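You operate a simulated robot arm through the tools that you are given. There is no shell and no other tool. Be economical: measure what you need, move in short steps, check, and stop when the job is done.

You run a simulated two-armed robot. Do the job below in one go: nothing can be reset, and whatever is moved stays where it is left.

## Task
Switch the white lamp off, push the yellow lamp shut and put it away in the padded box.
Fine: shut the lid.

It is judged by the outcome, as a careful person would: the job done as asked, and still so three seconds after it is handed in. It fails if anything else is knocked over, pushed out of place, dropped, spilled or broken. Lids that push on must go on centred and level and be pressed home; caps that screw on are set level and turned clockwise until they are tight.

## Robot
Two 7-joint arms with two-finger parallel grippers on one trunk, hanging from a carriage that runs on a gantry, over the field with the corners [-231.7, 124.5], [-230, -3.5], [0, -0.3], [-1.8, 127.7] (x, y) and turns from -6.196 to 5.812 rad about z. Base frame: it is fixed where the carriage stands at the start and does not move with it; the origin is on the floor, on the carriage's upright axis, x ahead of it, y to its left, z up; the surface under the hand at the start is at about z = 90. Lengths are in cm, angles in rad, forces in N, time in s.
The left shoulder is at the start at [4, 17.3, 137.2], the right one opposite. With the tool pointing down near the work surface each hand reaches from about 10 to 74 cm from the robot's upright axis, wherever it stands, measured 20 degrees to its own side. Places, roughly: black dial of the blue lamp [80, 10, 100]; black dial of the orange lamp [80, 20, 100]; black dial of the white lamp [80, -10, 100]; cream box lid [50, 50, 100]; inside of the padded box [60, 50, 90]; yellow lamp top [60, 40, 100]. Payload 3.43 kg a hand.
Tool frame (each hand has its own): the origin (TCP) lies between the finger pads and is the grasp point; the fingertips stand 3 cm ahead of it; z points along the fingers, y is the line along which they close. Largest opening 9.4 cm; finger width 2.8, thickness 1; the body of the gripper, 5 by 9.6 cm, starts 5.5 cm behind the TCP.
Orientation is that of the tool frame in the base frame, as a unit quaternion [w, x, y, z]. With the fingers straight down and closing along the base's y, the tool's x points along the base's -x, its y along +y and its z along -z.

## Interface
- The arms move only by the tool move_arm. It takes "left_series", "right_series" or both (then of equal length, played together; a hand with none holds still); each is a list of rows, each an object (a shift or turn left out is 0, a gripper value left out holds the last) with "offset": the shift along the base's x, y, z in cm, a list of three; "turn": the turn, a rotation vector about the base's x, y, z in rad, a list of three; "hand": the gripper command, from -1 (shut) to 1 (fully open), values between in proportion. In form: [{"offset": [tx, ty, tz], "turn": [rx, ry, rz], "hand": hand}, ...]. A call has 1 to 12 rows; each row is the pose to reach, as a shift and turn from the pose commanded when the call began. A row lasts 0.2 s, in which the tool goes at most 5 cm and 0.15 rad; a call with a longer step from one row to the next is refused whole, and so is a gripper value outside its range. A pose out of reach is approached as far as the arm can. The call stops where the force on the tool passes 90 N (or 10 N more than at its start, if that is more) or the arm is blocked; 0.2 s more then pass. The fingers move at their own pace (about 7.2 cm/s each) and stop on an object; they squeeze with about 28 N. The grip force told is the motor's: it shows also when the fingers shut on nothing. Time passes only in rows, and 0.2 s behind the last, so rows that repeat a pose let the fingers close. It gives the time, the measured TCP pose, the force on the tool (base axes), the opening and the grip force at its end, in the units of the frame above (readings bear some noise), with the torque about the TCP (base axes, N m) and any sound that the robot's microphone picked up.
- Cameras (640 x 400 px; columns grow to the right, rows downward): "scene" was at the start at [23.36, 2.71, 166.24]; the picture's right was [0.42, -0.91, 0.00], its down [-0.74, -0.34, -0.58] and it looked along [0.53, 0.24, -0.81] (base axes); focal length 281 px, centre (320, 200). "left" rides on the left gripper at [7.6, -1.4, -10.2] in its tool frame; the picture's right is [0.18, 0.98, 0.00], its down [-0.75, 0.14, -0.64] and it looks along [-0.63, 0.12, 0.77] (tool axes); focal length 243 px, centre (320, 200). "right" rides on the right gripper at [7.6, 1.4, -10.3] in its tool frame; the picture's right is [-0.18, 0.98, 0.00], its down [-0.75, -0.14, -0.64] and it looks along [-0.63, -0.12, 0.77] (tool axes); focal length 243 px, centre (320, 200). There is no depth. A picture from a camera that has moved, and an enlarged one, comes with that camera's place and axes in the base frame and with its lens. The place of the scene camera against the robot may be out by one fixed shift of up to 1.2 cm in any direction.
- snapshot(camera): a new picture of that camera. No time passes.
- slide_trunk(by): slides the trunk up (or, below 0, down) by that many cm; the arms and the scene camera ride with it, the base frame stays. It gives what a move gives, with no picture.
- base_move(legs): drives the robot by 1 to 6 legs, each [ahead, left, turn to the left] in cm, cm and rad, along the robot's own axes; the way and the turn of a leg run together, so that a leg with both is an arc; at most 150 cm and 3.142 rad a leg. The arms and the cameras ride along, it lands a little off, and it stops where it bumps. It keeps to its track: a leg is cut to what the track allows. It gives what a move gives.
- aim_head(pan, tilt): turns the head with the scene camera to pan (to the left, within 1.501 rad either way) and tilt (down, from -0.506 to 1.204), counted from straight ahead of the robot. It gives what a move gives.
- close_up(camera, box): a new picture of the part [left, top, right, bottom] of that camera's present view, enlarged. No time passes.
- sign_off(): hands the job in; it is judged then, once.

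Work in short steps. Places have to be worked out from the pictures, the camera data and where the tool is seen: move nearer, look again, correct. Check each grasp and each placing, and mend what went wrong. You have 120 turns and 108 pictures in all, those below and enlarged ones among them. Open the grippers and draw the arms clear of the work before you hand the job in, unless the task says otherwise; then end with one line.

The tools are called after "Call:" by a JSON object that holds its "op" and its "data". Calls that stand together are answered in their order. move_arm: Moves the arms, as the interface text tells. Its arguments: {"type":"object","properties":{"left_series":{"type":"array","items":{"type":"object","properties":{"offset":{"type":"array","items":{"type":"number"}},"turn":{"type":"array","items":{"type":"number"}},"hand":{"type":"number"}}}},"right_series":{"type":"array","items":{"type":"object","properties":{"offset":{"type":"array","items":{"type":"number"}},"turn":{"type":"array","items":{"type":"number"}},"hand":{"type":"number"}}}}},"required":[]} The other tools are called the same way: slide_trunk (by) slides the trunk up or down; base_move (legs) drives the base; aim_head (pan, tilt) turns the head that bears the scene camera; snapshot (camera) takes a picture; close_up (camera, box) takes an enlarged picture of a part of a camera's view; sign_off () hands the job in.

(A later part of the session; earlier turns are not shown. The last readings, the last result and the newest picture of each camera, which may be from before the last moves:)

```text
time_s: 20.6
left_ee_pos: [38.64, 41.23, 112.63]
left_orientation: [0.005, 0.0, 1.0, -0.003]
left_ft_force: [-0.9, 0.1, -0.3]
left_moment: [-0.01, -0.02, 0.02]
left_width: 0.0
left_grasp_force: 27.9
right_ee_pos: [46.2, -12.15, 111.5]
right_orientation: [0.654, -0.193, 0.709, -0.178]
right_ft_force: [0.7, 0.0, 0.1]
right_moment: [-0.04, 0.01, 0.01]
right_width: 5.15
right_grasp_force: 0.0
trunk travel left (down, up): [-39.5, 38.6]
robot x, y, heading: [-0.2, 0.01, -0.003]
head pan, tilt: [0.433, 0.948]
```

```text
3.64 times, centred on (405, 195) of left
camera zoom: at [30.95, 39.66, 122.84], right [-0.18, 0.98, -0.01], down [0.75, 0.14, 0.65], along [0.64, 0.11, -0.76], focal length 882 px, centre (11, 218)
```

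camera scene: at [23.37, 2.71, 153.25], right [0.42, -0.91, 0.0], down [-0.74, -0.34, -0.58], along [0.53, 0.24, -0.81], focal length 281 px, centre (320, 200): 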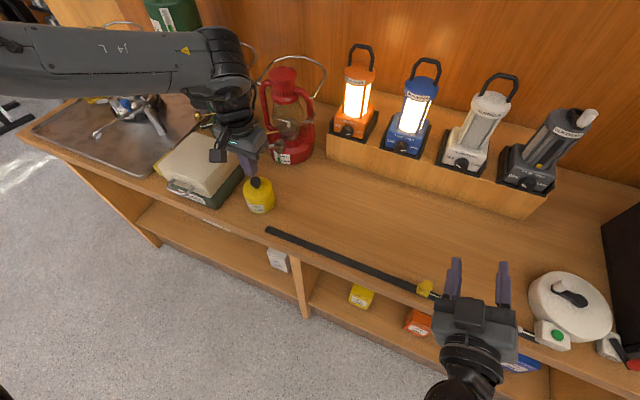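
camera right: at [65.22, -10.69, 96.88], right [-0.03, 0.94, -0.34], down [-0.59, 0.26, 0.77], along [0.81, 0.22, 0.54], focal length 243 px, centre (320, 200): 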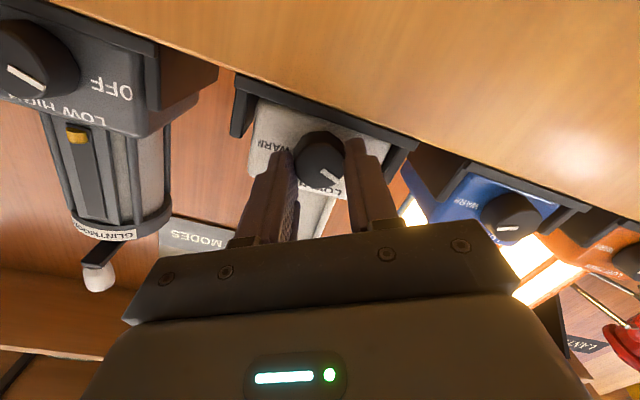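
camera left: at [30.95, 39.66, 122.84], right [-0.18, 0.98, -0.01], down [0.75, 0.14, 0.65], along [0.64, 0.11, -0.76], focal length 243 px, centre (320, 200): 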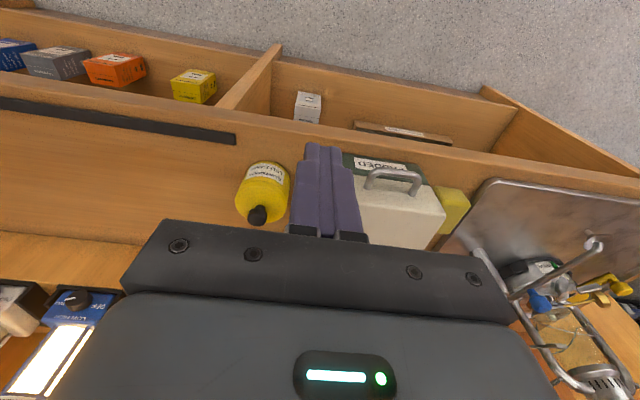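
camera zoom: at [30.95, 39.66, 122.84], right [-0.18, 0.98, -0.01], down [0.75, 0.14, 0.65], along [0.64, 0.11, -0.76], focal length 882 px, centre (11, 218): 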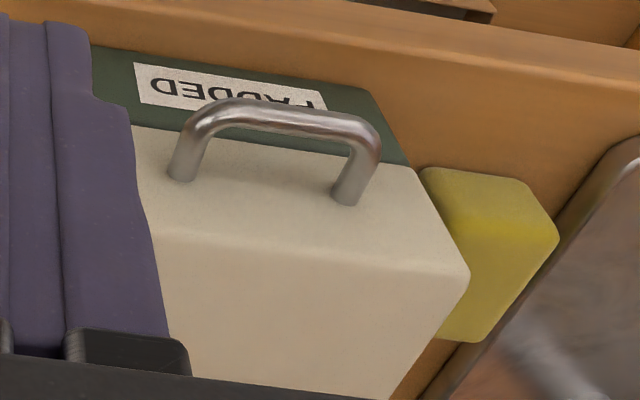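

The bar stands about 3 cm in front of the lid, so a finger fits behind it. I turn the left hand 90° about z to close along x, over the bar, with a small opening.

Call:
{"op": "move_arm", "data": {"left_series": [{"offset": [0, 1, 0], "turn": [0, 0, 0.15], "hand": -0.5}, {"offset": [1, 2, 0], "turn": [0, 0, 0.3]}, {"offset": [2, 3, 0], "turn": [0, 0, 0.45]}, {"offset": [3, 4, 0], "turn": [0, 0, 0.6]}, {"offset": [4, 5, 0], "turn": [0, 0, 0.75]}, {"offset": [5, 6, 0], "turn": [0, 0, 0.9]}, {"offset": [6, 7, 0], "turn": [0, 0, 1.05]}, {"offset": [6.5, 8, 0], "turn": [0, 0, 1.2]}, {"offset": [6.7, 9, 0], "turn": [0, 0, 1.35]}, {"offset": [6.7, 9.9, 0], "turn": [0, 0, 1.5]}, {"offset": [6.7, 9.9, 0], "turn": [0, 0, 1.57]}, {"offset": [6.7, 9.9, 0], "turn": [0, 0, 1.57]}]}}

Call:
{"op": "snapshot", "data": {"camera": "left"}}

Call:
{"op": "snapshot", "data": {"camera": "scene"}}

```text
time_s: 23.2
left_ee_pos: [46.27, 64.46, 113.23]
left_orientation: [-0.006, 0.707, -0.707, -0.001]
left_ft_force: [0.2, -0.2, 0.1]
left_moment: [0.02, 0.01, 0.01]
left_width: 2.35
left_grasp_force: 0.0
left hand out of reach, approached as far as the arm can: row 7, 8, 9, 10, 11, 12
right_ee_pos: [46.39, -12.26, 111.49]
right_orientation: [0.654, -0.193, 0.709, -0.18]
right_ft_force: [-0.2, -1.4, -0.2]
right_moment: [0.0, 0.01, 0.04]
right_width: 5.14
right_grasp_force: 0.0
trunk travel left (down, up): [-39.5, 38.6]
robot x, y, heading: [-0.26, -0.15, 0.002]
head pan, tilt: [0.433, 0.948]
```

```text
69 pictures are left
camera left: at [47.59, 56.6, 123.35], right [-0.98, -0.18, -0.01], down [-0.15, 0.75, 0.65], along [-0.11, 0.64, -0.76], focal length 243 px, centre (320, 200)
```

left: 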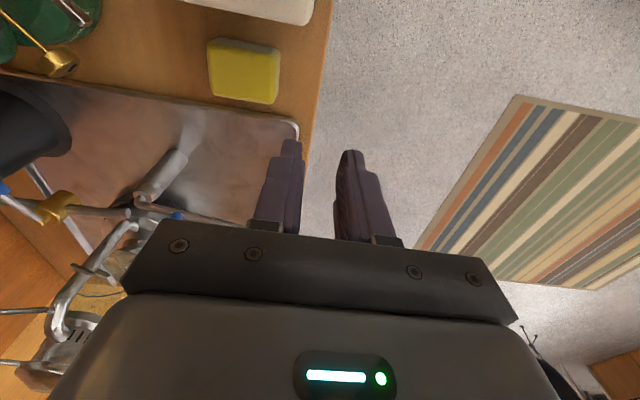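

```text
68 pictures are left
camera scene: at [23.4, 2.7, 153.27], right [0.42, -0.91, 0.0], down [-0.74, -0.34, -0.58], along [0.53, 0.24, -0.81], focal length 281 px, centre (320, 200)
```

scene: 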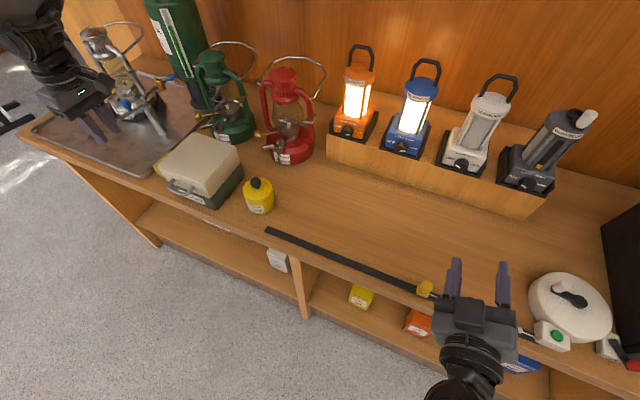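

The 90° roll forced the arm aside. I roll back and then drive the base left so box and lamp lie straight ahead.

Call:
{"op": "move_arm", "data": {"left_series": [{"offset": [-1, -2, 0], "turn": [0, 0, -0.15]}, {"offset": [-2, -5, 0], "turn": [0, 0, -0.3]}, {"offset": [-3, -8, 0], "turn": [0, 0, -0.45]}, {"offset": [-4, -11, 0], "turn": [0, 0, -0.6]}, {"offset": [-5, -14, 0], "turn": [0, 0, -0.75]}, {"offset": [-6, -17, 0], "turn": [0, 0, -0.9]}, {"offset": [-7, -20, 0], "turn": [0, 0, -1.05]}, {"offset": [-8, -22, 0], "turn": [0, 0, -1.2]}, {"offset": [-9, -23, 0], "turn": [0, 0, -1.35]}, {"offset": [-10, -23, 0], "turn": [0, 0, -1.5]}, {"offset": [-10, -23, 0], "turn": [0, 0, -1.57]}, {"offset": [-10, -23, 0], "turn": [0, 0, -1.57]}]}}

Call:
{"op": "base_move", "data": {"legs": [[-6, 0, 0], [0, 30, 0]]}}

Call:
{"op": "snapshot", "data": {"camera": "scene"}}

```text
time_s: 25.8
left_ee_pos: [36.5, 42.21, 113.36]
left_orientation: [0.005, 0.001, 1.0, -0.004]
left_ft_force: [0.2, 0.3, 0.0]
left_moment: [-0.02, -0.03, 0.0]
left_width: 2.37
left_grasp_force: 0.0
right_ee_pos: [46.13, -12.17, 111.42]
right_orientation: [0.654, -0.193, 0.709, -0.178]
right_ft_force: [0.1, 0.0, 0.3]
right_moment: [-0.02, 0.0, 0.01]
right_width: 5.18
right_grasp_force: 0.1
trunk travel left (down, up): [-39.5, 38.6]
robot x, y, heading: [-0.05, 0.14, 0.0]
head pan, tilt: [0.433, 0.948]
```

```text
time_s: 28.4
left_ee_pos: [30.75, 71.13, 113.31]
left_orientation: [0.006, 0.003, 1.0, -0.002]
left_ft_force: [-0.7, 0.2, 0.2]
left_moment: [0.01, -0.02, 0.04]
left_width: 2.36
left_grasp_force: 0.0
right_ee_pos: [40.13, 16.81, 111.31]
right_orientation: [0.654, -0.191, 0.71, -0.181]
right_ft_force: [0.4, 1.0, -0.6]
right_moment: [0.03, 0.01, 0.01]
right_width: 5.17
right_grasp_force: 0.2
trunk travel left (down, up): [-39.5, 38.6]
robot x, y, heading: [-6.31, 28.96, -0.007]
head pan, tilt: [0.433, 0.948]
```

```text
67 pictures are left
camera scene: at [17.32, 31.74, 153.24], right [0.41, -0.91, 0.0], down [-0.74, -0.34, -0.58], along [0.53, 0.24, -0.81], focal length 281 px, centre (320, 200)
```

scene: 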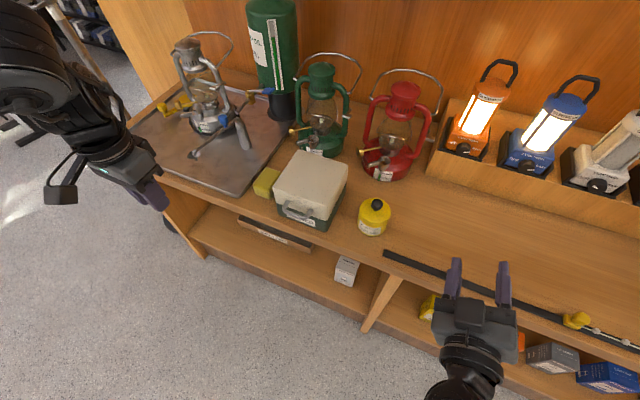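

Now I bring the left hand over the handle while turning it 90° about z.

Call:
{"op": "move_arm", "data": {"left_series": [{"offset": [1, -2, 1], "turn": [0, 0, 0.15]}, {"offset": [2, -4, 1], "turn": [0, 0, 0.3]}, {"offset": [3, -6, 1], "turn": [0, 0, 0.45]}, {"offset": [4, -8, 1], "turn": [0, 0, 0.6]}, {"offset": [5, -10, 1], "turn": [0, 0, 0.75]}, {"offset": [6, -12, 1], "turn": [0, 0, 0.9]}, {"offset": [8, -14, 1], "turn": [0, 0, 1.05]}, {"offset": [10, -16, 1], "turn": [0, 0, 1.2]}, {"offset": [12, -18, 1], "turn": [0, 0, 1.35]}, {"offset": [14, -20, 1], "turn": [0, 0, 1.5]}, {"offset": [14.6, -20, 1], "turn": [0, 0, 1.57]}, {"offset": [14.6, -20, 1], "turn": [0, 0, 1.57]}]}}

Call:
{"op": "snapshot", "data": {"camera": "left"}}

Call:
{"op": "snapshot", "data": {"camera": "scene"}}

```text
time_s: 31.0
left_ee_pos: [49.66, 84.17, 118.81]
left_orientation: [0.01, -0.692, 0.722, -0.014]
left_ft_force: [-0.8, 0.3, 0.2]
left_moment: [0.01, -0.02, 0.0]
left_width: 2.32
left_grasp_force: 0.1
left hand out of reach, approached as far as the arm can: row 4, 5, 6, 7, 8, 9, 10, 11, 12
right_ee_pos: [40.08, 16.73, 111.29]
right_orientation: [0.654, -0.192, 0.71, -0.179]
right_ft_force: [0.5, 0.0, 0.0]
right_moment: [-0.04, 0.01, 0.0]
right_width: 5.18
right_grasp_force: 0.1
trunk travel left (down, up): [-39.5, 38.6]
robot x, y, heading: [-6.37, 28.97, -0.007]
head pan, tilt: [0.433, 0.948]
```

```text
66 pictures are left
camera left: at [50.44, 76.59, 129.06], right [-0.99, -0.14, -0.03], down [-0.13, 0.76, 0.63], along [-0.06, 0.63, -0.77], focal length 243 px, centre (320, 200)
```

left: 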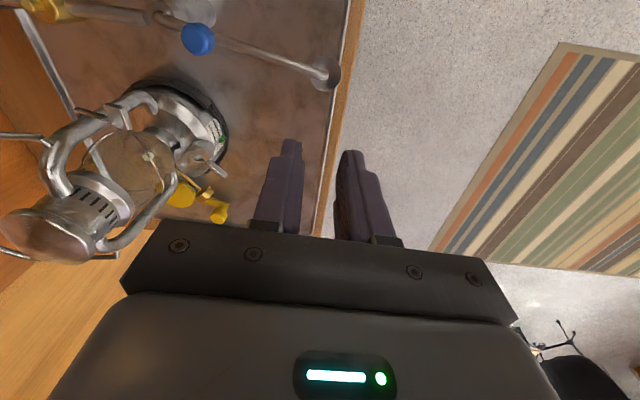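

```text
65 pictures are left
camera scene: at [17.28, 31.75, 153.23], right [0.41, -0.91, 0.0], down [-0.74, -0.34, -0.58], along [0.53, 0.24, -0.81], focal length 281 px, centre (320, 200)
```

scene: 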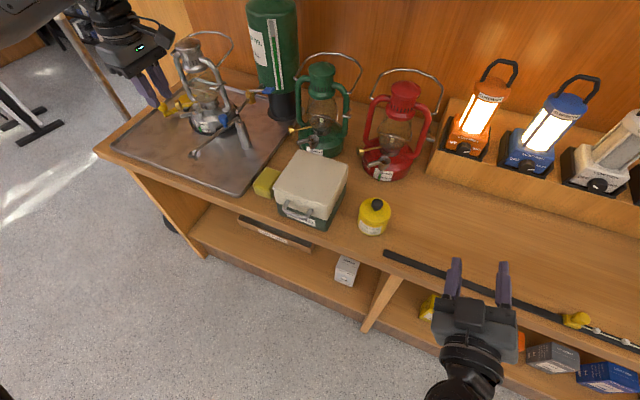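

A left-ward roll is at a joint limit. I undo it and will roll the other way instead.

Call:
{"op": "move_arm", "data": {"left_series": [{"offset": [-2, -2, 0], "turn": [0, 0, -0.15]}, {"offset": [-4, -4, 0], "turn": [0, 0, -0.3]}, {"offset": [-6, -6, 0], "turn": [0, 0, -0.45]}, {"offset": [-8, -8, 0], "turn": [0, 0, -0.6]}, {"offset": [-10, -10, 0], "turn": [0, 0, -0.75]}, {"offset": [-12, -12, 0], "turn": [0, 0, -0.9]}, {"offset": [-13, -15, 0], "turn": [0, 0, -1.05]}, {"offset": [-13, -18, 0], "turn": [0, 0, -1.2]}, {"offset": [-13, -20, 0], "turn": [0, 0, -1.35]}, {"offset": [-13, -23, 0], "turn": [0, 0, -1.5]}, {"offset": [-13, -25, 0], "turn": [0, 0, -1.57]}, {"offset": [-13, -28, 0], "turn": [0, 0, -1.57]}]}}

Call:
{"op": "move_arm", "data": {"left_series": [{"offset": [1, 0, 0], "turn": [0, 0, -0.15]}, {"offset": [2, 0, 0], "turn": [0, 0, -0.3]}, {"offset": [3, -1, 0], "turn": [0, 0, -0.45]}, {"offset": [4, -2, 0], "turn": [0, 0, -0.6]}, {"offset": [5, -3, 0], "turn": [0, 0, -0.75]}, {"offset": [6, -4, 0], "turn": [0, 0, -0.9]}, {"offset": [7, -4, 0], "turn": [0, 0, -1.05]}, {"offset": [8, -5, 0], "turn": [0, 0, -1.2]}, {"offset": [8.7, -5, 0], "turn": [0, 0, -1.35]}, {"offset": [8.7, -5, 0], "turn": [0, 0, -1.5]}, {"offset": [8.7, -5, 0], "turn": [0, 0, -1.57]}, {"offset": [8.7, -5, 0], "turn": [0, 0, -1.57]}]}}

Call:
{"op": "snapshot", "data": {"camera": "left"}}

Call:
{"op": "snapshot", "data": {"camera": "scene"}}

```text
time_s: 33.6
left_ee_pos: [38.79, 56.87, 118.29]
left_orientation: [-0.002, 0.023, 1.0, -0.017]
left_ft_force: [0.1, -0.3, -0.4]
left_moment: [-0.03, -0.01, 0.02]
left_width: 2.34
left_grasp_force: 0.0
right_ee_pos: [40.04, 16.65, 111.4]
right_orientation: [0.654, -0.191, 0.71, -0.18]
right_ft_force: [1.0, 0.2, -0.1]
right_moment: [0.0, 0.0, -0.04]
right_width: 5.19
right_grasp_force: 0.1
trunk travel left (down, up): [-39.5, 38.6]
robot x, y, heading: [-5.84, 29.44, 0.001]
head pan, tilt: [0.433, 0.948]
```

```text
time_s: 36.2
left_ee_pos: [44.61, 53.78, 116.53]
left_orientation: [-0.014, 0.723, 0.691, -0.01]
left_ft_force: [0.3, -0.3, -0.1]
left_moment: [0.02, 0.0, 0.03]
left_width: 2.35
left_grasp_force: 0.1
left hand out of reach, approached as far as the arm can: row 6, 7, 8, 9, 10, 11, 12
right_ee_pos: [40.03, 16.71, 111.31]
right_orientation: [0.654, -0.191, 0.71, -0.18]
right_ft_force: [0.3, -0.7, -0.1]
right_moment: [-0.01, -0.01, 0.0]
right_width: 5.17
right_grasp_force: 0.0
trunk travel left (down, up): [-39.5, 38.6]
robot x, y, heading: [-6.03, 28.98, -0.007]
head pan, tilt: [0.433, 0.948]
```

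```text
64 pictures are left
camera left: at [43.89, 61.23, 126.77], right [0.99, 0.14, -0.03], down [0.13, -0.76, 0.64], along [0.07, -0.63, -0.77], focal length 243 px, centre (320, 200)
```

left: 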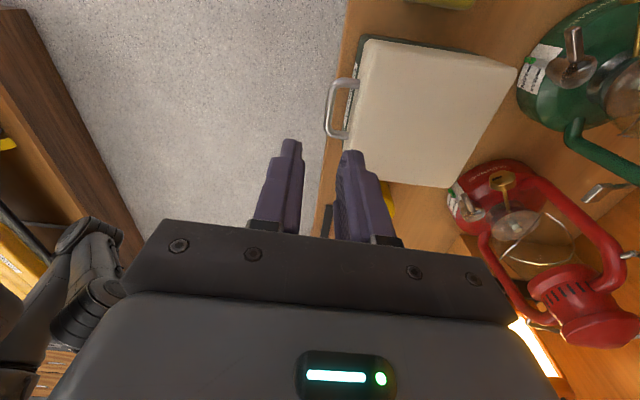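

```text
63 pictures are left
camera scene: at [17.32, 31.71, 153.24], right [0.41, -0.91, 0.0], down [-0.74, -0.34, -0.58], along [0.53, 0.24, -0.81], focal length 281 px, centre (320, 200)
```

scene: 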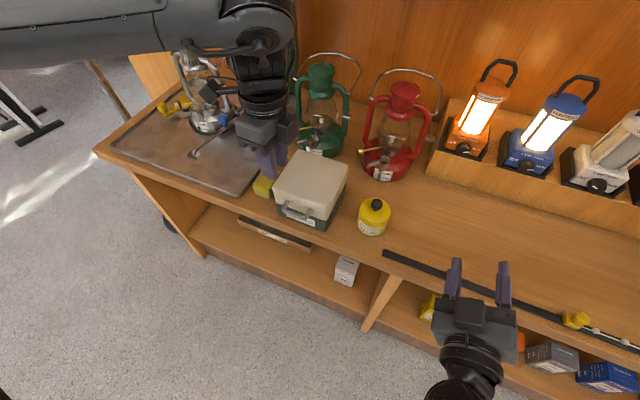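

The left hand's wrist roll is limited to about ±0.9, so I'll turn the whole robot instead: roll the wrist back, drive left, and turn the base to the right by 0.7 rad.

Call:
{"op": "move_arm", "data": {"left_series": [{"offset": [-1, 1, 1], "turn": [0, 0, 0.15]}, {"offset": [-2, 2, 1], "turn": [0, 0, 0.3]}, {"offset": [-3, 2, 1], "turn": [0, 0, 0.45]}, {"offset": [-4, 2, 1], "turn": [0, 0, 0.6]}, {"offset": [-5, 2, 1], "turn": [0, 0, 0.75]}, {"offset": [-6, 2, 1], "turn": [0, 0, 0.9]}, {"offset": [-8, 2, 1], "turn": [0, 0, 1.05]}, {"offset": [-11, 2, 1], "turn": [0, 0, 1.2]}, {"offset": [-13, 2, 1], "turn": [0, 0, 1.35]}, {"offset": [-14, 2, 1], "turn": [0, 0, 1.5]}, {"offset": [-14, 2, 1], "turn": [0, 0, 1.52]}]}}

Call:
{"op": "base_move", "data": {"legs": [[0, 41, 0], [0, 0, -0.7]]}}

Call:
{"op": "aim_head", "data": {"pan": 0.4, "tilt": 0.85}}

Call:
{"op": "snapshot", "data": {"camera": "scene"}}

```text
time_s: 38.6
left_ee_pos: [30.63, 55.78, 117.37]
left_orientation: [-0.003, 0.047, 0.999, -0.018]
left_ft_force: [0.1, -0.1, -1.8]
left_moment: [0.0, 0.0, 0.0]
left_width: 2.39
left_grasp_force: 0.0
right_ee_pos: [40.13, 16.71, 111.44]
right_orientation: [0.654, -0.191, 0.71, -0.179]
right_ft_force: [0.8, -0.6, 0.1]
right_moment: [0.01, 0.03, -0.02]
right_width: 5.17
right_grasp_force: 0.1
trunk travel left (down, up): [-39.5, 38.6]
robot x, y, heading: [-5.9, 29.15, 0.001]
head pan, tilt: [0.433, 0.948]
```

```text
time_s: 43.0
left_ee_pos: [39.12, 66.24, 117.39]
left_orientation: [-0.009, 0.391, 0.92, -0.015]
left_ft_force: [-1.0, -0.3, -0.5]
left_moment: [-0.01, -0.01, 0.0]
left_width: 2.35
left_grasp_force: 0.1
right_ee_pos: [21.05, 30.32, 111.41]
right_orientation: [0.551, 0.067, 0.732, -0.396]
right_ft_force: [0.5, -0.5, -0.1]
right_moment: [0.0, 0.0, 0.01]
right_width: 5.19
right_grasp_force: 0.0
trunk travel left (down, up): [-39.5, 38.6]
robot x, y, heading: [-5.66, 69.72, -0.712]
head pan, tilt: [0.433, 0.948]
```

```text
time_s: 43.7
left_ee_pos: [39.38, 66.18, 117.5]
left_orientation: [-0.009, 0.391, 0.92, -0.015]
left_ft_force: [-0.4, 0.3, 0.1]
left_moment: [0.01, -0.02, -0.02]
left_width: 2.36
left_grasp_force: 0.2
right_ee_pos: [21.11, 30.27, 111.33]
right_orientation: [0.551, 0.066, 0.732, -0.395]
right_ft_force: [-0.2, 0.0, -0.3]
right_moment: [-0.03, -0.05, -0.03]
right_width: 5.16
right_grasp_force: 0.1
trunk travel left (down, up): [-39.5, 38.6]
robot x, y, heading: [-6.39, 69.67, -0.709]
head pan, tilt: [0.4, 0.85]
```

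```text
62 pictures are left
camera scene: at [14.35, 56.47, 153.98], right [-0.31, -0.95, 0.0], down [-0.71, 0.23, -0.66], along [0.63, -0.2, -0.75], focal length 281 px, centre (320, 200)
```

scene: 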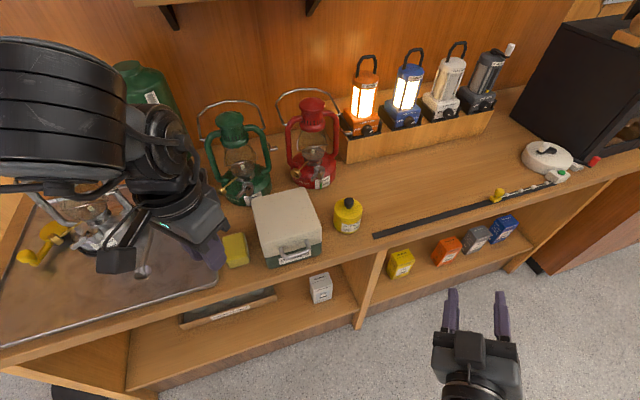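

Left hand yaw is now -0.80. I turn a further -0.77 and go over the bar.

Call:
{"op": "move_arm", "data": {"left_series": [{"offset": [1, -3, 0], "turn": [0, 0, -0.13]}, {"offset": [2, -6, 0], "turn": [0, 0, -0.26]}, {"offset": [3, -9, 0], "turn": [0, 0, -0.39]}, {"offset": [4, -12, -1], "turn": [0, 0, -0.52]}, {"offset": [5, -14, -2], "turn": [0, 0, -0.65]}, {"offset": [6, -15.1, -4], "turn": [0, 0, -0.77]}, {"offset": [6, -15.1, -4], "turn": [0, 0, -0.77]}]}}

Call:
{"op": "snapshot", "data": {"camera": "left"}}

Call:
{"op": "snapshot", "data": {"camera": "scene"}}

```text
time_s: 45.3
left_ee_pos: [45.21, 52.25, 113.14]
left_orientation: [-0.013, 0.708, 0.706, -0.012]
left_ft_force: [0.1, 0.0, -0.4]
left_moment: [-0.03, 0.02, -0.01]
left_width: 2.36
left_grasp_force: 0.0
left hand out of reach, approached as far as the arm can: row 5, 6, 7
right_ee_pos: [21.0, 30.22, 111.3]
right_orientation: [0.551, 0.066, 0.732, -0.395]
right_ft_force: [0.6, 0.2, -0.4]
right_moment: [-0.01, 0.0, 0.01]
right_width: 5.19
right_grasp_force: 0.0
trunk travel left (down, up): [-39.5, 38.6]
robot x, y, heading: [-6.23, 69.91, -0.719]
head pan, tilt: [0.4, 0.85]
```

```text
61 pictures are left
camera left: at [44.15, 59.82, 123.42], right [0.98, 0.18, -0.03], down [0.16, -0.75, 0.64], along [0.09, -0.63, -0.77], focal length 243 px, centre (320, 200)
```

left: 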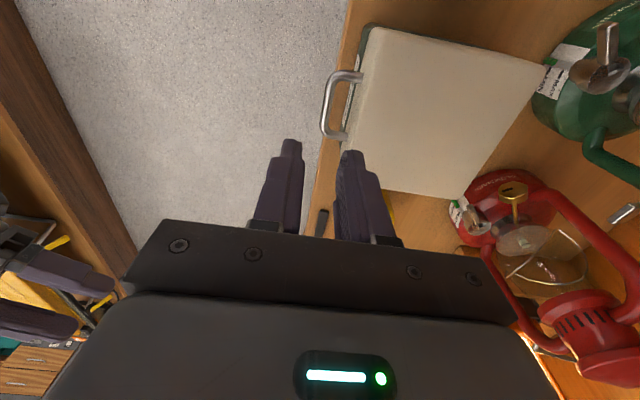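

```text
60 pictures are left
camera scene: at [14.35, 56.47, 153.99], right [-0.31, -0.95, 0.0], down [-0.71, 0.23, -0.66], along [0.63, -0.2, -0.75], focal length 281 px, centre (320, 200)
```

scene: 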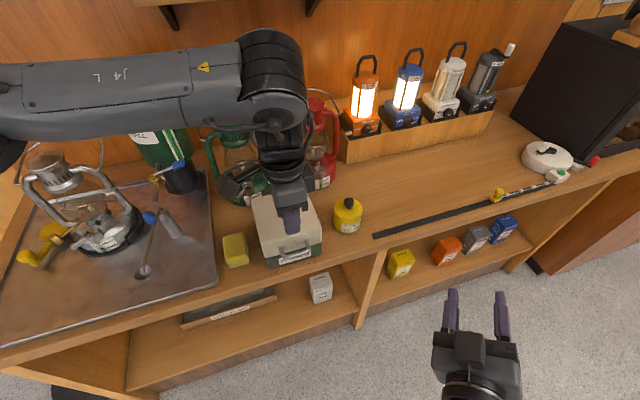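

The arm only just gets there; I move the base further left and turn a little more so the lifting arc stays within reach.

Call:
{"op": "base_move", "data": {"legs": [[-13, 15.2, 0], [0, 0, -0.34]]}}

Call:
{"op": "aim_head", "data": {"pan": 0.6, "tilt": 0.8}}

Call:
{"op": "snapshot", "data": {"camera": "scene"}}

```text
time_s: 48.0
left_ee_pos: [36.5, 56.32, 113.16]
left_orientation: [-0.015, 0.82, 0.572, -0.01]
left_ft_force: [0.3, -0.5, -0.3]
left_moment: [-0.03, -0.03, 0.01]
left_width: 2.34
left_grasp_force: 0.0
right_ee_pos: [6.15, 43.84, 111.48]
right_orientation: [0.474, 0.193, 0.709, -0.485]
right_ft_force: [-0.3, -0.1, -0.1]
right_moment: [0.02, 0.0, 0.0]
right_width: 5.17
right_grasp_force: 0.0
trunk travel left (down, up): [-39.5, 38.6]
robot x, y, heading: [-5.74, 89.98, -1.06]
head pan, tilt: [0.4, 0.85]
```

```text
time_s: 48.7
left_ee_pos: [36.51, 56.35, 113.13]
left_orientation: [-0.014, 0.82, 0.572, -0.009]
left_ft_force: [-0.1, -0.3, 0.1]
left_moment: [0.02, -0.01, 0.01]
left_width: 2.35
left_grasp_force: 0.1
right_ee_pos: [6.35, 43.72, 111.39]
right_orientation: [0.474, 0.193, 0.709, -0.485]
right_ft_force: [-0.6, -0.6, -0.4]
right_moment: [0.0, -0.02, -0.01]
right_width: 5.16
right_grasp_force: 0.0
trunk travel left (down, up): [-39.5, 38.6]
robot x, y, heading: [-5.66, 90.08, -1.062]
head pan, tilt: [0.6, 0.799]
```

```text
59 pictures are left
camera scene: at [10.17, 72.13, 154.39], right [-0.45, -0.9, 0.0], down [-0.64, 0.32, -0.7], along [0.62, -0.31, -0.72], focal length 281 px, centre (320, 200)
```

scene: 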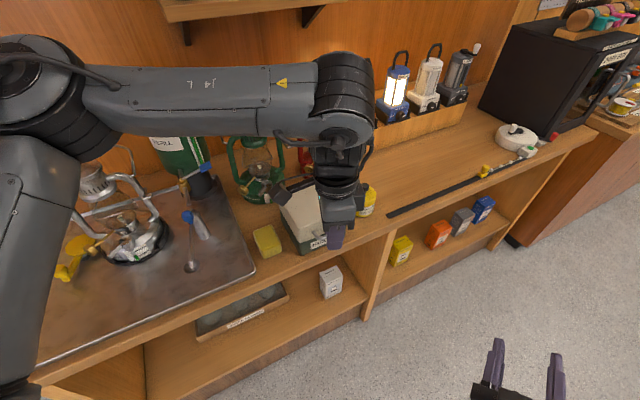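

Hand yaw is -1.92; I turn it back 0.35 and go over the bar.

Call:
{"op": "move_arm", "data": {"left_series": [{"offset": [3, -2, 0], "turn": [0, 0, 0.12]}, {"offset": [6, -4, 0], "turn": [0, 0, 0.24]}, {"offset": [8.8, -5.1, 0], "turn": [0, 0, 0.354]}, {"offset": [8.8, -5.1, 0], "turn": [0, 0, 0.354]}]}}

Call:
{"op": "close_up", "data": {"camera": "left", "box": [230, 40, 430, 240]}}

Call:
{"op": "snapshot", "data": {"camera": "scene"}}

```text
time_s: 49.7
left_ee_pos: [45.25, 54.46, 112.07]
left_orientation: [-0.011, 0.705, 0.709, -0.014]
left_ft_force: [0.3, -1.1, 0.3]
left_moment: [0.01, 0.02, 0.03]
left_width: 2.36
left_grasp_force: 0.0
left hand out of reach, approached as far as the arm can: row 1, 2, 3, 4
right_ee_pos: [6.24, 43.73, 111.48]
right_orientation: [0.474, 0.192, 0.71, -0.485]
right_ft_force: [0.4, -0.7, 0.7]
right_moment: [0.0, 0.01, 0.0]
right_width: 5.16
right_grasp_force: 0.1
trunk travel left (down, up): [-39.5, 38.6]
robot x, y, heading: [-5.49, 89.94, -1.063]
head pan, tilt: [0.6, 0.799]
```

```text
2.00 times, centred on (330, 140) of left
camera zoom: at [44.22, 62.01, 122.26], right [0.98, 0.19, -0.04], down [0.17, -0.75, 0.64], along [0.09, -0.63, -0.77], focal length 485 px, centre (300, 320)
```

zoom: 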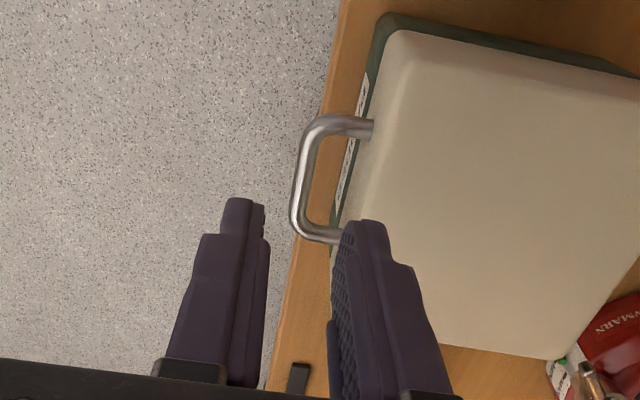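

```text
57 pictures are left
camera scene: at [10.16, 72.13, 154.39], right [-0.45, -0.9, 0.0], down [-0.64, 0.32, -0.7], along [0.62, -0.31, -0.72], focal length 281 px, centre (320, 200)
```

scene: 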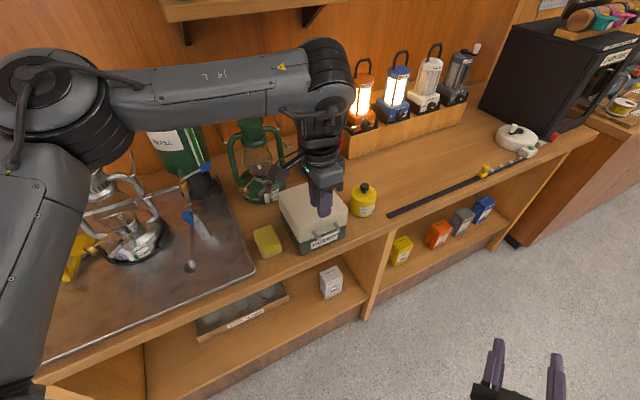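

The reach problem persists with that roll. New plan: with the closed fingers (normal roll, pointing forward) I hook under the bar and swing the lid up about its rear hinge, the hand turning with it from level to straight down. First I retract and return the base to face the box squarely.

Call:
{"op": "move_arm", "data": {"left_series": [{"offset": [-2, 1.5, 4], "turn": [0, 0, 0.12], "hand": -1}, {"offset": [-5, 3, 7], "turn": [0, 0, 0.24]}, {"offset": [-8, 5, 10], "turn": [0, 0, 0.36]}, {"offset": [-12, 8, 12], "turn": [0, 0, 0.48]}, {"offset": [-15, 10, 12], "turn": [0, 0, 0.51]}, {"offset": [-15, 10, 12], "turn": [0, 0, 0.51]}]}}

Call:
{"op": "base_move", "data": {"legs": [[0, 0, 1.06], [-6, -55, 0]]}}

Call:
{"op": "aim_head", "data": {"pan": 0.3, "tilt": 0.8}}

Call:
{"op": "snapshot", "data": {"camera": "scene"}}

```text
refused: row 4 steps farther than a row can; nothing moved
```

```text
time_s: 55.5
left_ee_pos: [43.96, 61.94, 112.14]
left_orientation: [-0.002, 0.256, 0.967, -0.017]
left_ft_force: [0.2, 0.0, 0.1]
left_moment: [-0.01, -0.02, -0.01]
left_width: 2.33
left_grasp_force: 0.0
right_ee_pos: [33.93, 22.83, 111.26]
right_orientation: [0.653, -0.188, 0.711, -0.183]
right_ft_force: [-0.5, 0.2, 0.8]
right_moment: [0.01, -0.01, 0.03]
right_width: 5.17
right_grasp_force: 0.0
trunk travel left (down, up): [-39.5, 38.6]
robot x, y, heading: [-12.48, 35.65, -0.014]
head pan, tilt: [0.6, 0.799]
```

```text
time_s: 56.3
left_ee_pos: [43.92, 62.03, 112.06]
left_orientation: [-0.003, 0.257, 0.966, -0.018]
left_ft_force: [1.0, 0.0, -0.3]
left_moment: [-0.02, -0.02, 0.02]
left_width: 2.35
left_grasp_force: 0.1
right_ee_pos: [33.84, 22.85, 111.39]
right_orientation: [0.653, -0.189, 0.711, -0.182]
right_ft_force: [-0.1, -0.3, -0.2]
right_moment: [0.0, 0.03, -0.02]
right_width: 5.16
right_grasp_force: 0.0
trunk travel left (down, up): [-39.5, 38.6]
robot x, y, heading: [-12.14, 35.72, -0.012]
head pan, tilt: [0.3, 0.799]
```

```text
56 pictures are left
camera scene: at [12.27, 37.34, 154.39], right [0.28, -0.96, 0.0], down [-0.69, -0.2, -0.7], along [0.67, 0.2, -0.72], focal length 281 px, centre (320, 200)
```

scene: 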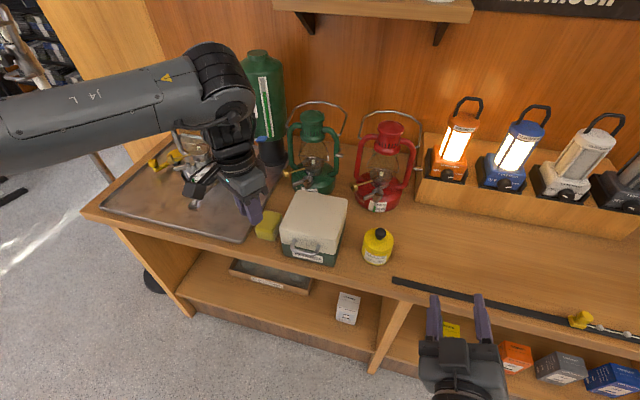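

No contact occurred, though the retract had been refused. Now I draw the left hand back and undo its yaw.

Call:
{"op": "move_arm", "data": {"left_series": [{"offset": [-3, -1, 1.5], "turn": [0, 0, 0.13], "hand": -1}, {"offset": [-6.5, -3, 3], "turn": [0, 0, 0.26]}, {"offset": [-10, -5, 3], "turn": [0, 0, 0.39]}, {"offset": [-14, -7.5, 3], "turn": [0, 0, 0.52]}, {"offset": [-17, -10.5, 3], "turn": [0, 0, 0.52]}, {"offset": [-17, -10.8, 3], "turn": [0, 0, 0.52]}]}}

```text
time_s: 57.7
left_ee_pos: [26.98, 51.42, 115.29]
left_orientation: [0.001, -0.001, 1.0, -0.017]
left_ft_force: [-0.1, -0.3, -0.7]
left_moment: [0.0, 0.03, -0.02]
left_width: 0.0
left_grasp_force: 27.5
left hand out of reach, approached as far as the arm can: row 5, 6
right_ee_pos: [33.82, 22.8, 111.44]
right_orientation: [0.652, -0.189, 0.711, -0.182]
right_ft_force: [-0.2, 0.1, -0.3]
right_moment: [-0.02, 0.01, 0.0]
right_width: 5.16
right_grasp_force: 0.1
trunk travel left (down, up): [-39.5, 38.6]
robot x, y, heading: [-11.98, 35.87, -0.015]
head pan, tilt: [0.3, 0.799]
```

Next I pitch the left hand to point forward, in front of the handle and above its level.

Call:
{"op": "move_arm", "data": {"left_series": [{"offset": [0, 0, 0], "turn": [0, -0.15, 0]}, {"offset": [1, 0, -1], "turn": [0, -0.3, 0]}, {"offset": [2, 0, -2], "turn": [0, -0.45, 0]}, {"offset": [3, 0, -4], "turn": [0, -0.6, 0]}, {"offset": [4, 0, -6], "turn": [0, -0.75, 0]}, {"offset": [5, 0, -8], "turn": [0, -0.9, 0]}, {"offset": [6, 0, -10], "turn": [0, -1.05, 0]}, {"offset": [7, 0, -12], "turn": [0, -1.2, 0]}, {"offset": [8, 0, -14], "turn": [0, -1.35, 0]}, {"offset": [8, 0, -16], "turn": [0, -1.45, 0]}, {"offset": [8, 0, -16], "turn": [0, -1.45, 0]}]}}

Call:
{"op": "snapshot", "data": {"camera": "left"}}

Call:
{"op": "snapshot", "data": {"camera": "scene"}}

```text
time_s: 60.1
left_ee_pos: [34.83, 53.77, 105.21]
left_orientation: [0.666, 0.01, 0.746, -0.013]
left_ft_force: [-0.1, -0.4, 0.0]
left_moment: [-0.01, 0.0, 0.01]
left_width: 0.01
left_grasp_force: 28.8
left hand out of reach, approached as far as the arm can: row 1, 2, 3, 4, 5, 6, 7, 8, 9, 10, 11
right_ee_pos: [33.81, 22.7, 111.56]
right_orientation: [0.653, -0.189, 0.711, -0.183]
right_ft_force: [0.3, -0.5, 0.1]
right_moment: [-0.03, 0.0, -0.01]
right_width: 5.18
right_grasp_force: 0.1
trunk travel left (down, up): [-39.5, 38.6]
robot x, y, heading: [-12.05, 35.62, -0.014]
head pan, tilt: [0.3, 0.799]
```

```text
55 pictures are left
camera left: at [23.68, 52.58, 98.76], right [0.01, 0.98, -0.19], down [-0.55, 0.16, 0.82], along [0.84, 0.09, 0.54], focal length 243 px, centre (320, 200)
```

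left: 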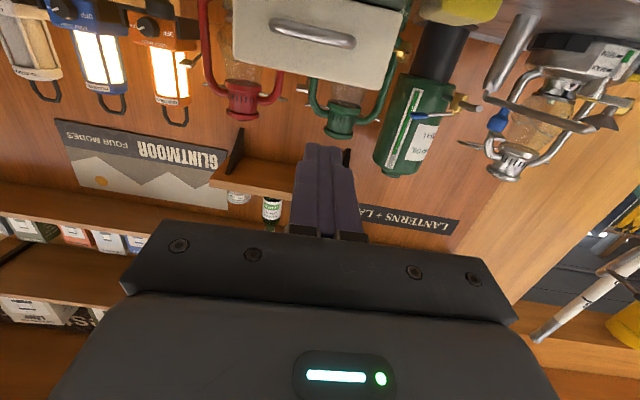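

```text
54 pictures are left
camera scene: at [12.3, 37.25, 154.4], right [0.28, -0.96, 0.0], down [-0.69, -0.2, -0.7], along [0.67, 0.2, -0.72], focal length 281 px, centre (320, 200)
```

scene: 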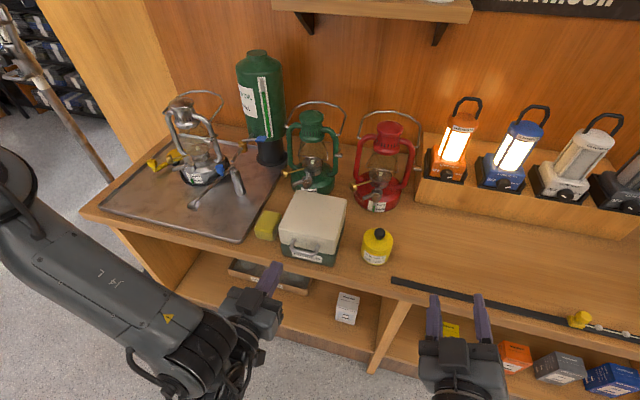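

The hand is too close to the body for that pose. I back the base up 8 cm and then move the hand forward and down to the handle's front.

Call:
{"op": "base_move", "data": {"legs": [[-8, 0, 0]]}}

Call:
{"op": "move_arm", "data": {"left_series": [{"offset": [3, 0, 0]}, {"offset": [6, 0, 0]}, {"offset": [9, 0, -1]}, {"offset": [11, -1, -3]}, {"offset": [12, -2.6, -5.5]}, {"offset": [12, -2.6, -5.5]}]}}

Call:
{"op": "snapshot", "data": {"camera": "left"}}

Call:
{"op": "snapshot", "data": {"camera": "scene"}}

```text
time_s: 61.2
left_ee_pos: [26.98, 54.05, 105.17]
left_orientation: [0.664, 0.009, 0.748, -0.012]
left_ft_force: [0.0, -0.7, -0.7]
left_moment: [-0.01, -0.01, -0.02]
left_width: 0.0
left_grasp_force: 28.3
right_ee_pos: [26.0, 22.97, 111.32]
right_orientation: [0.653, -0.189, 0.711, -0.182]
right_ft_force: [-0.1, 0.6, 0.4]
right_moment: [0.01, -0.03, -0.01]
right_width: 5.17
right_grasp_force: 0.1
trunk travel left (down, up): [-39.5, 38.6]
robot x, y, heading: [-20.26, 35.71, -0.012]
head pan, tilt: [0.3, 0.799]
```

```text
time_s: 62.6
left_ee_pos: [31.04, 52.52, 106.98]
left_orientation: [0.664, 0.009, 0.748, -0.011]
left_ft_force: [0.4, -0.4, -0.1]
left_moment: [0.0, 0.0, -0.01]
left_width: 0.02
left_grasp_force: 28.1
left hand out of reach, approached as far as the arm can: row 1, 2, 3, 4, 5, 6
right_ee_pos: [25.99, 22.78, 111.39]
right_orientation: [0.653, -0.189, 0.711, -0.182]
right_ft_force: [0.1, -0.3, 0.8]
right_moment: [-0.04, 0.01, -0.05]
right_width: 5.18
right_grasp_force: 0.1
trunk travel left (down, up): [-39.5, 38.6]
robot x, y, heading: [-20.27, 35.59, -0.009]
head pan, tilt: [0.3, 0.799]
```

```text
53 pictures are left
camera left: at [19.93, 51.25, 100.55], right [0.0, 0.98, -0.19], down [-0.54, 0.16, 0.82], along [0.84, 0.1, 0.54], focal length 243 px, centre (320, 200)
```

left: 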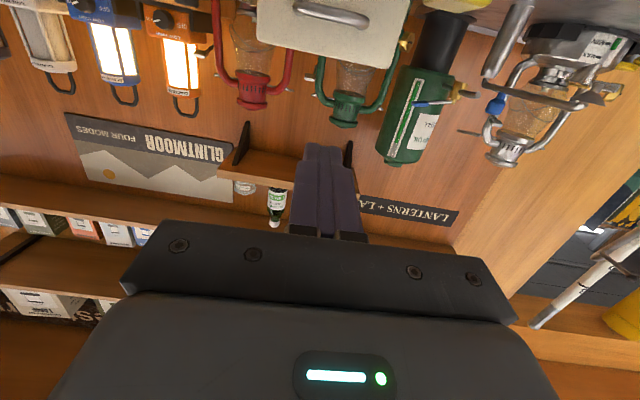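

```text
52 pictures are left
camera scene: at [4.47, 37.44, 154.39], right [0.28, -0.96, 0.0], down [-0.69, -0.2, -0.7], along [0.67, 0.2, -0.72], focal length 281 px, centre (320, 200)
```

scene: 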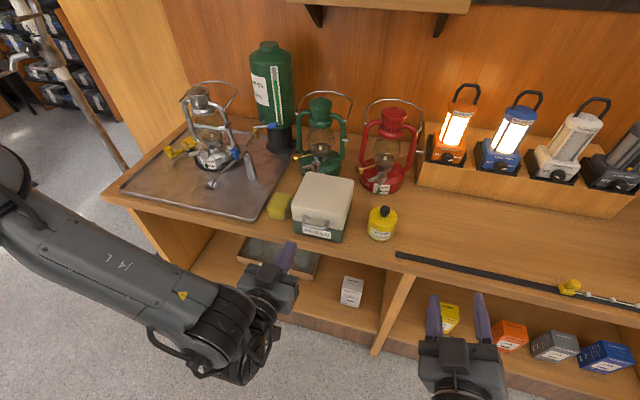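

The left arm's elbow is stuck in an awkward posture, so I will use the right arm, which worked well in this pose. I fold the left back to neutral and unroll and close the right hand.

Call:
{"op": "move_arm", "data": {"left_series": [{"offset": [0, 0, 2], "turn": [0, 0.15, 0]}, {"offset": [0, 0, 4], "turn": [0, 0.3, 0]}, {"offset": [0, 0, 6], "turn": [0, 0.45, 0]}, {"offset": [0, 0, 8], "turn": [0, 0.6, 0]}, {"offset": [0, 0, 10], "turn": [0, 0.75, 0]}, {"offset": [0, 0, 12], "turn": [0, 0.9, 0]}, {"offset": [0, 0, 14], "turn": [0, 1.05, 0]}, {"offset": [0, 0, 16], "turn": [0, 1.2, 0]}, {"offset": [0, 0, 16], "turn": [0, 1.35, 0]}, {"offset": [0, 0, 16], "turn": [0, 1.45, 0]}], "right_series": [{"offset": [1, 0, 0], "turn": [0.13, 0, -0.01], "hand": -1}, {"offset": [2, 0, 0], "turn": [0.26, 0, -0.02]}, {"offset": [3, 0, 0], "turn": [0.39, 0, -0.03]}, {"offset": [4, 0, 0], "turn": [0.53, 0, -0.04]}, {"offset": [5, 0, 0], "turn": [0.53, 0, -0.04]}, {"offset": [6, 0, 0], "turn": [0.53, 0, -0.04]}, {"offset": [6, 0, 0], "turn": [0.53, 0, -0.04]}, {"offset": [6, 0, 0], "turn": [0.53, 0, -0.04]}, {"offset": [6, 0, 0], "turn": [0.53, 0, -0.04]}, {"offset": [6, 0, 0], "turn": [0.53, 0, -0.04]}]}}

```text
time_s: 64.8
left_ee_pos: [27.68, 54.88, 120.32]
left_orientation: [0.003, 0.0, 1.0, -0.021]
left_ft_force: [-0.5, 0.0, 0.8]
left_moment: [-0.03, -0.04, 0.0]
left_width: 0.0
left_grasp_force: 27.9
left hand out of reach, approached as far as the arm can: row 1, 2, 3, 4, 8, 9, 10
right_ee_pos: [32.01, 22.86, 111.41]
right_orientation: [0.675, 0.004, 0.737, -0.004]
right_ft_force: [-0.3, -0.4, -0.7]
right_moment: [0.02, 0.01, -0.01]
right_width: 0.0
right_grasp_force: 27.9
trunk travel left (down, up): [-39.5, 38.6]
robot x, y, heading: [-19.97, 35.59, -0.012]
head pan, tilt: [0.3, 0.799]
```

Now I drive the base left so that the right hand stands in front of the box.

Call:
{"op": "base_move", "data": {"legs": [[0, 27.5, 0.012]]}}

Call:
{"op": "aim_head", "data": {"pan": -0.1, "tilt": 0.75}}

Call:
{"op": "snapshot", "data": {"camera": "scene"}}

Call:
{"op": "snapshot", "data": {"camera": "right"}}

```text
time_s: 66.7
left_ee_pos: [27.52, 84.2, 120.44]
left_orientation: [0.005, -0.01, 1.0, -0.02]
left_ft_force: [0.1, 0.8, 0.5]
left_moment: [-0.03, -0.01, 0.01]
left_width: 0.03
left_grasp_force: 27.4
right_ee_pos: [32.38, 52.49, 111.38]
right_orientation: [0.676, -0.004, 0.737, 0.004]
right_ft_force: [-0.2, 0.3, -0.3]
right_moment: [0.02, 0.02, 0.01]
right_width: 0.0
right_grasp_force: 27.8
trunk travel left (down, up): [-39.5, 38.6]
robot x, y, heading: [-19.88, 64.43, 0.003]
head pan, tilt: [0.3, 0.799]
```

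```text
time_s: 67.6
left_ee_pos: [27.44, 84.29, 120.36]
left_orientation: [0.005, -0.008, 1.0, -0.02]
left_ft_force: [-0.1, 0.8, 0.0]
left_moment: [-0.01, 0.0, -0.01]
left_width: 0.0
left_grasp_force: 28.1
right_ee_pos: [32.43, 52.38, 111.21]
right_orientation: [0.676, -0.004, 0.737, 0.003]
right_ft_force: [-0.7, 0.6, -0.3]
right_moment: [-0.05, -0.02, 0.02]
right_width: 0.0
right_grasp_force: 27.7
trunk travel left (down, up): [-39.5, 38.6]
robot x, y, heading: [-19.69, 64.23, 0.008]
head pan, tilt: [-0.099, 0.75]
```

```text
51 pictures are left
camera scene: at [5.09, 63.17, 154.79], right [-0.09, -1.0, 0.0], down [-0.68, 0.06, -0.73], along [0.73, -0.07, -0.68], focal length 281 px, centre (320, 200)
```

scene: 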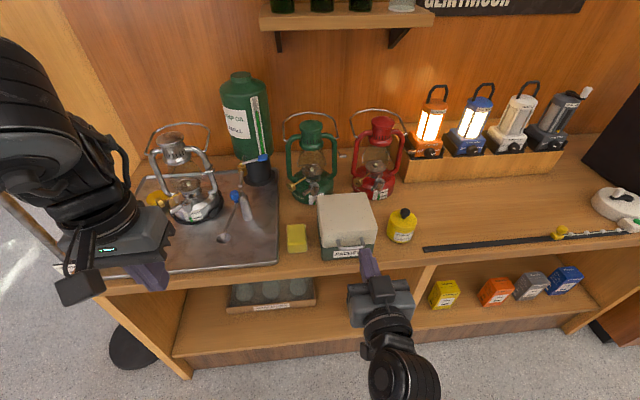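

```text
50 pictures are left
camera right: at [21.61, 53.66, 104.63], right [0.01, 0.98, 0.18], down [-0.57, -0.15, 0.81], along [0.82, -0.11, 0.56], focal length 243 px, centre (320, 200)
```

right: 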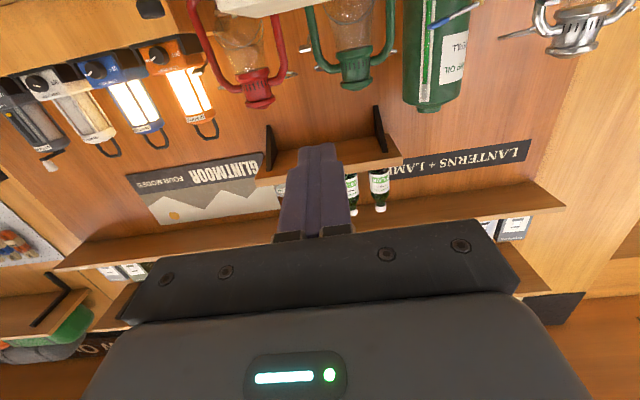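

The scene camera now sees the box well. I lower the right hand to the handle's level, tips well in front of it.

Call:
{"op": "move_arm", "data": {"right_series": [{"offset": [1, -0.4, -4]}, {"offset": [2, -0.8, -8]}, {"offset": [3, -1.2, -12]}, {"offset": [4.6, -1.2, -13.5]}, {"offset": [4.6, -1.2, -13.5]}]}}

Call:
{"op": "snapshot", "data": {"camera": "right"}}

Call:
{"op": "close_up", "data": {"camera": "scene", "box": [290, 180, 430, 280]}}

```text
time_s: 68.8
left_ee_pos: [27.47, 84.32, 120.35]
left_orientation: [0.004, -0.009, 1.0, -0.021]
left_ft_force: [0.4, 0.2, -0.8]
left_moment: [0.02, -0.02, -0.01]
left_width: 0.0
left_grasp_force: 28.0
right_ee_pos: [36.88, 51.04, 97.61]
right_orientation: [0.676, -0.004, 0.737, 0.003]
right_ft_force: [-0.8, -0.4, -0.9]
right_moment: [-0.03, 0.0, 0.0]
right_width: 0.0
right_grasp_force: 27.8
trunk travel left (down, up): [-39.5, 38.6]
robot x, y, heading: [-19.97, 64.06, 0.006]
head pan, tilt: [-0.099, 0.75]
```

```text
49 pictures are left
camera right: at [26.11, 52.21, 90.96], right [0.01, 0.98, 0.18], down [-0.57, -0.15, 0.81], along [0.82, -0.11, 0.56], focal length 243 px, centre (320, 200)
```

right: 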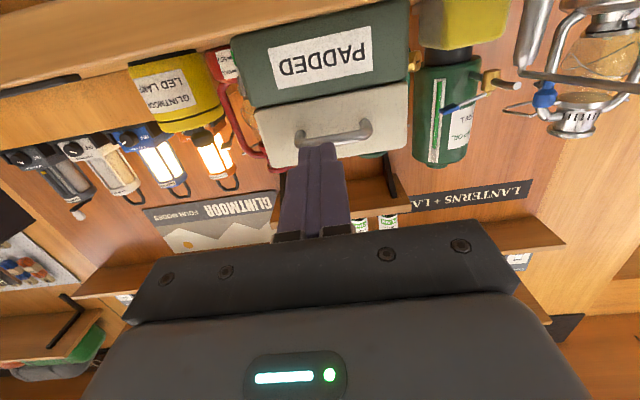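

```text
4.00 times, centred on (360, 230) of scene
camera zoom: at [5.07, 63.15, 154.78], right [-0.09, -1.0, 0.0], down [-0.68, 0.06, -0.73], along [0.73, -0.07, -0.68], focal length 1124 px, centre (160, 80)
```

zoom: 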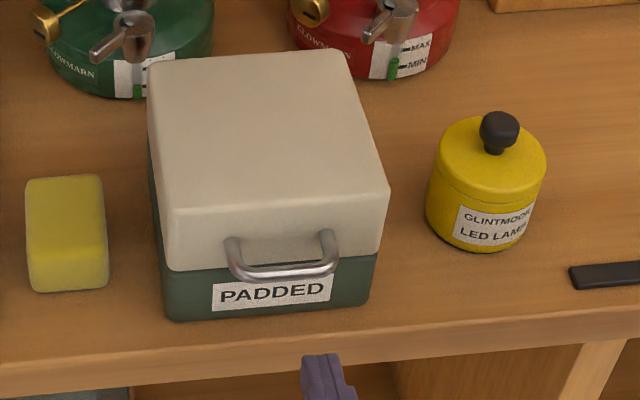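

Bar is at about [46.4, 51.3, 98.5], the seam at z≈96 and the hinge presumably at the rear, x≈61. I bring the closed tips just below and short of the bar, and check.

Call:
{"op": "move_arm", "data": {"right_series": [{"offset": [2, 0.2, -1.2]}, {"offset": [4, 0.3, -1.2]}, {"offset": [5.5, 0.3, -1.2]}, {"offset": [5.5, 0.3, -1.2]}]}}

Call:
{"op": "close_up", "data": {"camera": "right", "box": [220, 40, 420, 240]}}

Call:
{"op": "close_up", "data": {"camera": "scene", "box": [320, 215, 400, 275]}}

```text
time_s: 69.8
left_ee_pos: [27.51, 84.31, 120.44]
left_orientation: [0.004, -0.009, 1.0, -0.022]
left_ft_force: [0.3, -0.1, 0.1]
left_moment: [-0.01, 0.0, 0.04]
left_width: 0.0
left_grasp_force: 28.2
right_ee_pos: [42.55, 51.33, 96.5]
right_orientation: [0.676, -0.004, 0.737, 0.004]
right_ft_force: [-0.6, -0.9, 0.0]
right_moment: [0.03, 0.02, -0.01]
right_width: 0.01
right_grasp_force: 28.3
trunk travel left (down, up): [-39.5, 38.6]
robot x, y, heading: [-20.05, 64.13, -0.0]
head pan, tilt: [-0.099, 0.75]
```

```text
2.00 times, centred on (320, 140) of right
camera zoom: at [31.77, 52.64, 89.86], right [0.01, 0.98, 0.18], down [-0.57, -0.15, 0.81], along [0.82, -0.11, 0.56], focal length 485 px, centre (320, 320)
```

zoom: 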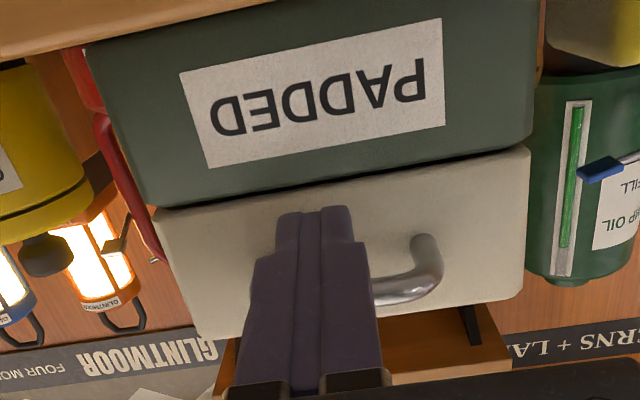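

```text
6.67 times, centred on (360, 245) of scene
camera zoom: at [5.07, 63.15, 154.78], right [-0.09, -1.0, 0.0], down [-0.68, 0.06, -0.73], along [0.73, -0.07, -0.68], focal length 1874 px, centre (53, -100)
```

zoom: 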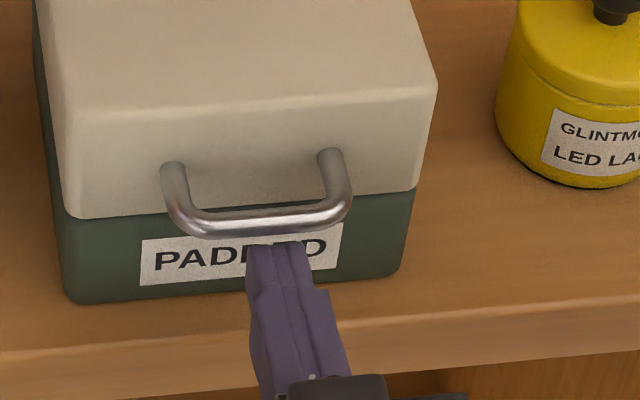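

Tips lie just under the bar. I advance 2.2 cm, then raise gently to make contact.

Call:
{"op": "move_arm", "data": {"right_series": [{"offset": [1.2, 0, 0]}, {"offset": [2.2, 0, 0]}, {"offset": [2.2, 0, 0.5]}, {"offset": [2.2, 0, 1.0]}, {"offset": [2.2, 0, 1.5]}]}}

Call:
{"op": "close_up", "data": {"camera": "scene", "box": [320, 215, 400, 275]}}

```text
time_s: 71.0
left_ee_pos: [27.48, 84.33, 120.43]
left_orientation: [0.005, -0.01, 1.0, -0.021]
left_ft_force: [0.2, 0.7, 0.2]
left_moment: [0.0, -0.02, -0.02]
left_width: 0.01
left_grasp_force: 28.0
right_ee_pos: [44.83, 51.44, 98.15]
right_orientation: [0.676, -0.005, 0.737, 0.004]
right_ft_force: [-0.3, -0.6, -0.6]
right_moment: [-0.01, 0.01, -0.03]
right_width: 0.01
right_grasp_force: 28.2
trunk travel left (down, up): [-39.5, 38.6]
robot x, y, heading: [-20.08, 64.14, 0.004]
head pan, tilt: [-0.099, 0.75]
```

```text
6.67 times, centred on (360, 245) of scene
camera zoom: at [5.09, 63.16, 154.79], right [-0.09, -1.0, 0.0], down [-0.68, 0.06, -0.73], along [0.73, -0.07, -0.68], focal length 1874 px, centre (53, -100)
```

zoom: 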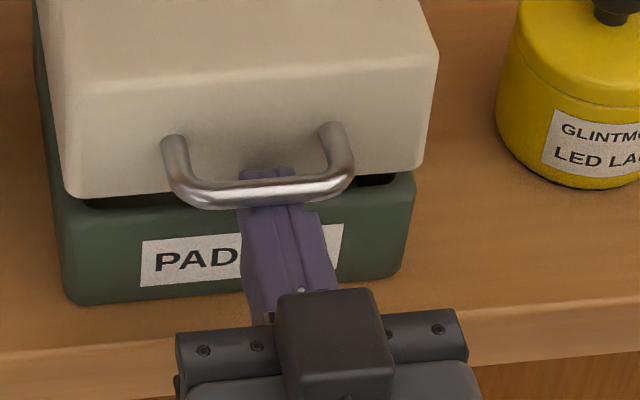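

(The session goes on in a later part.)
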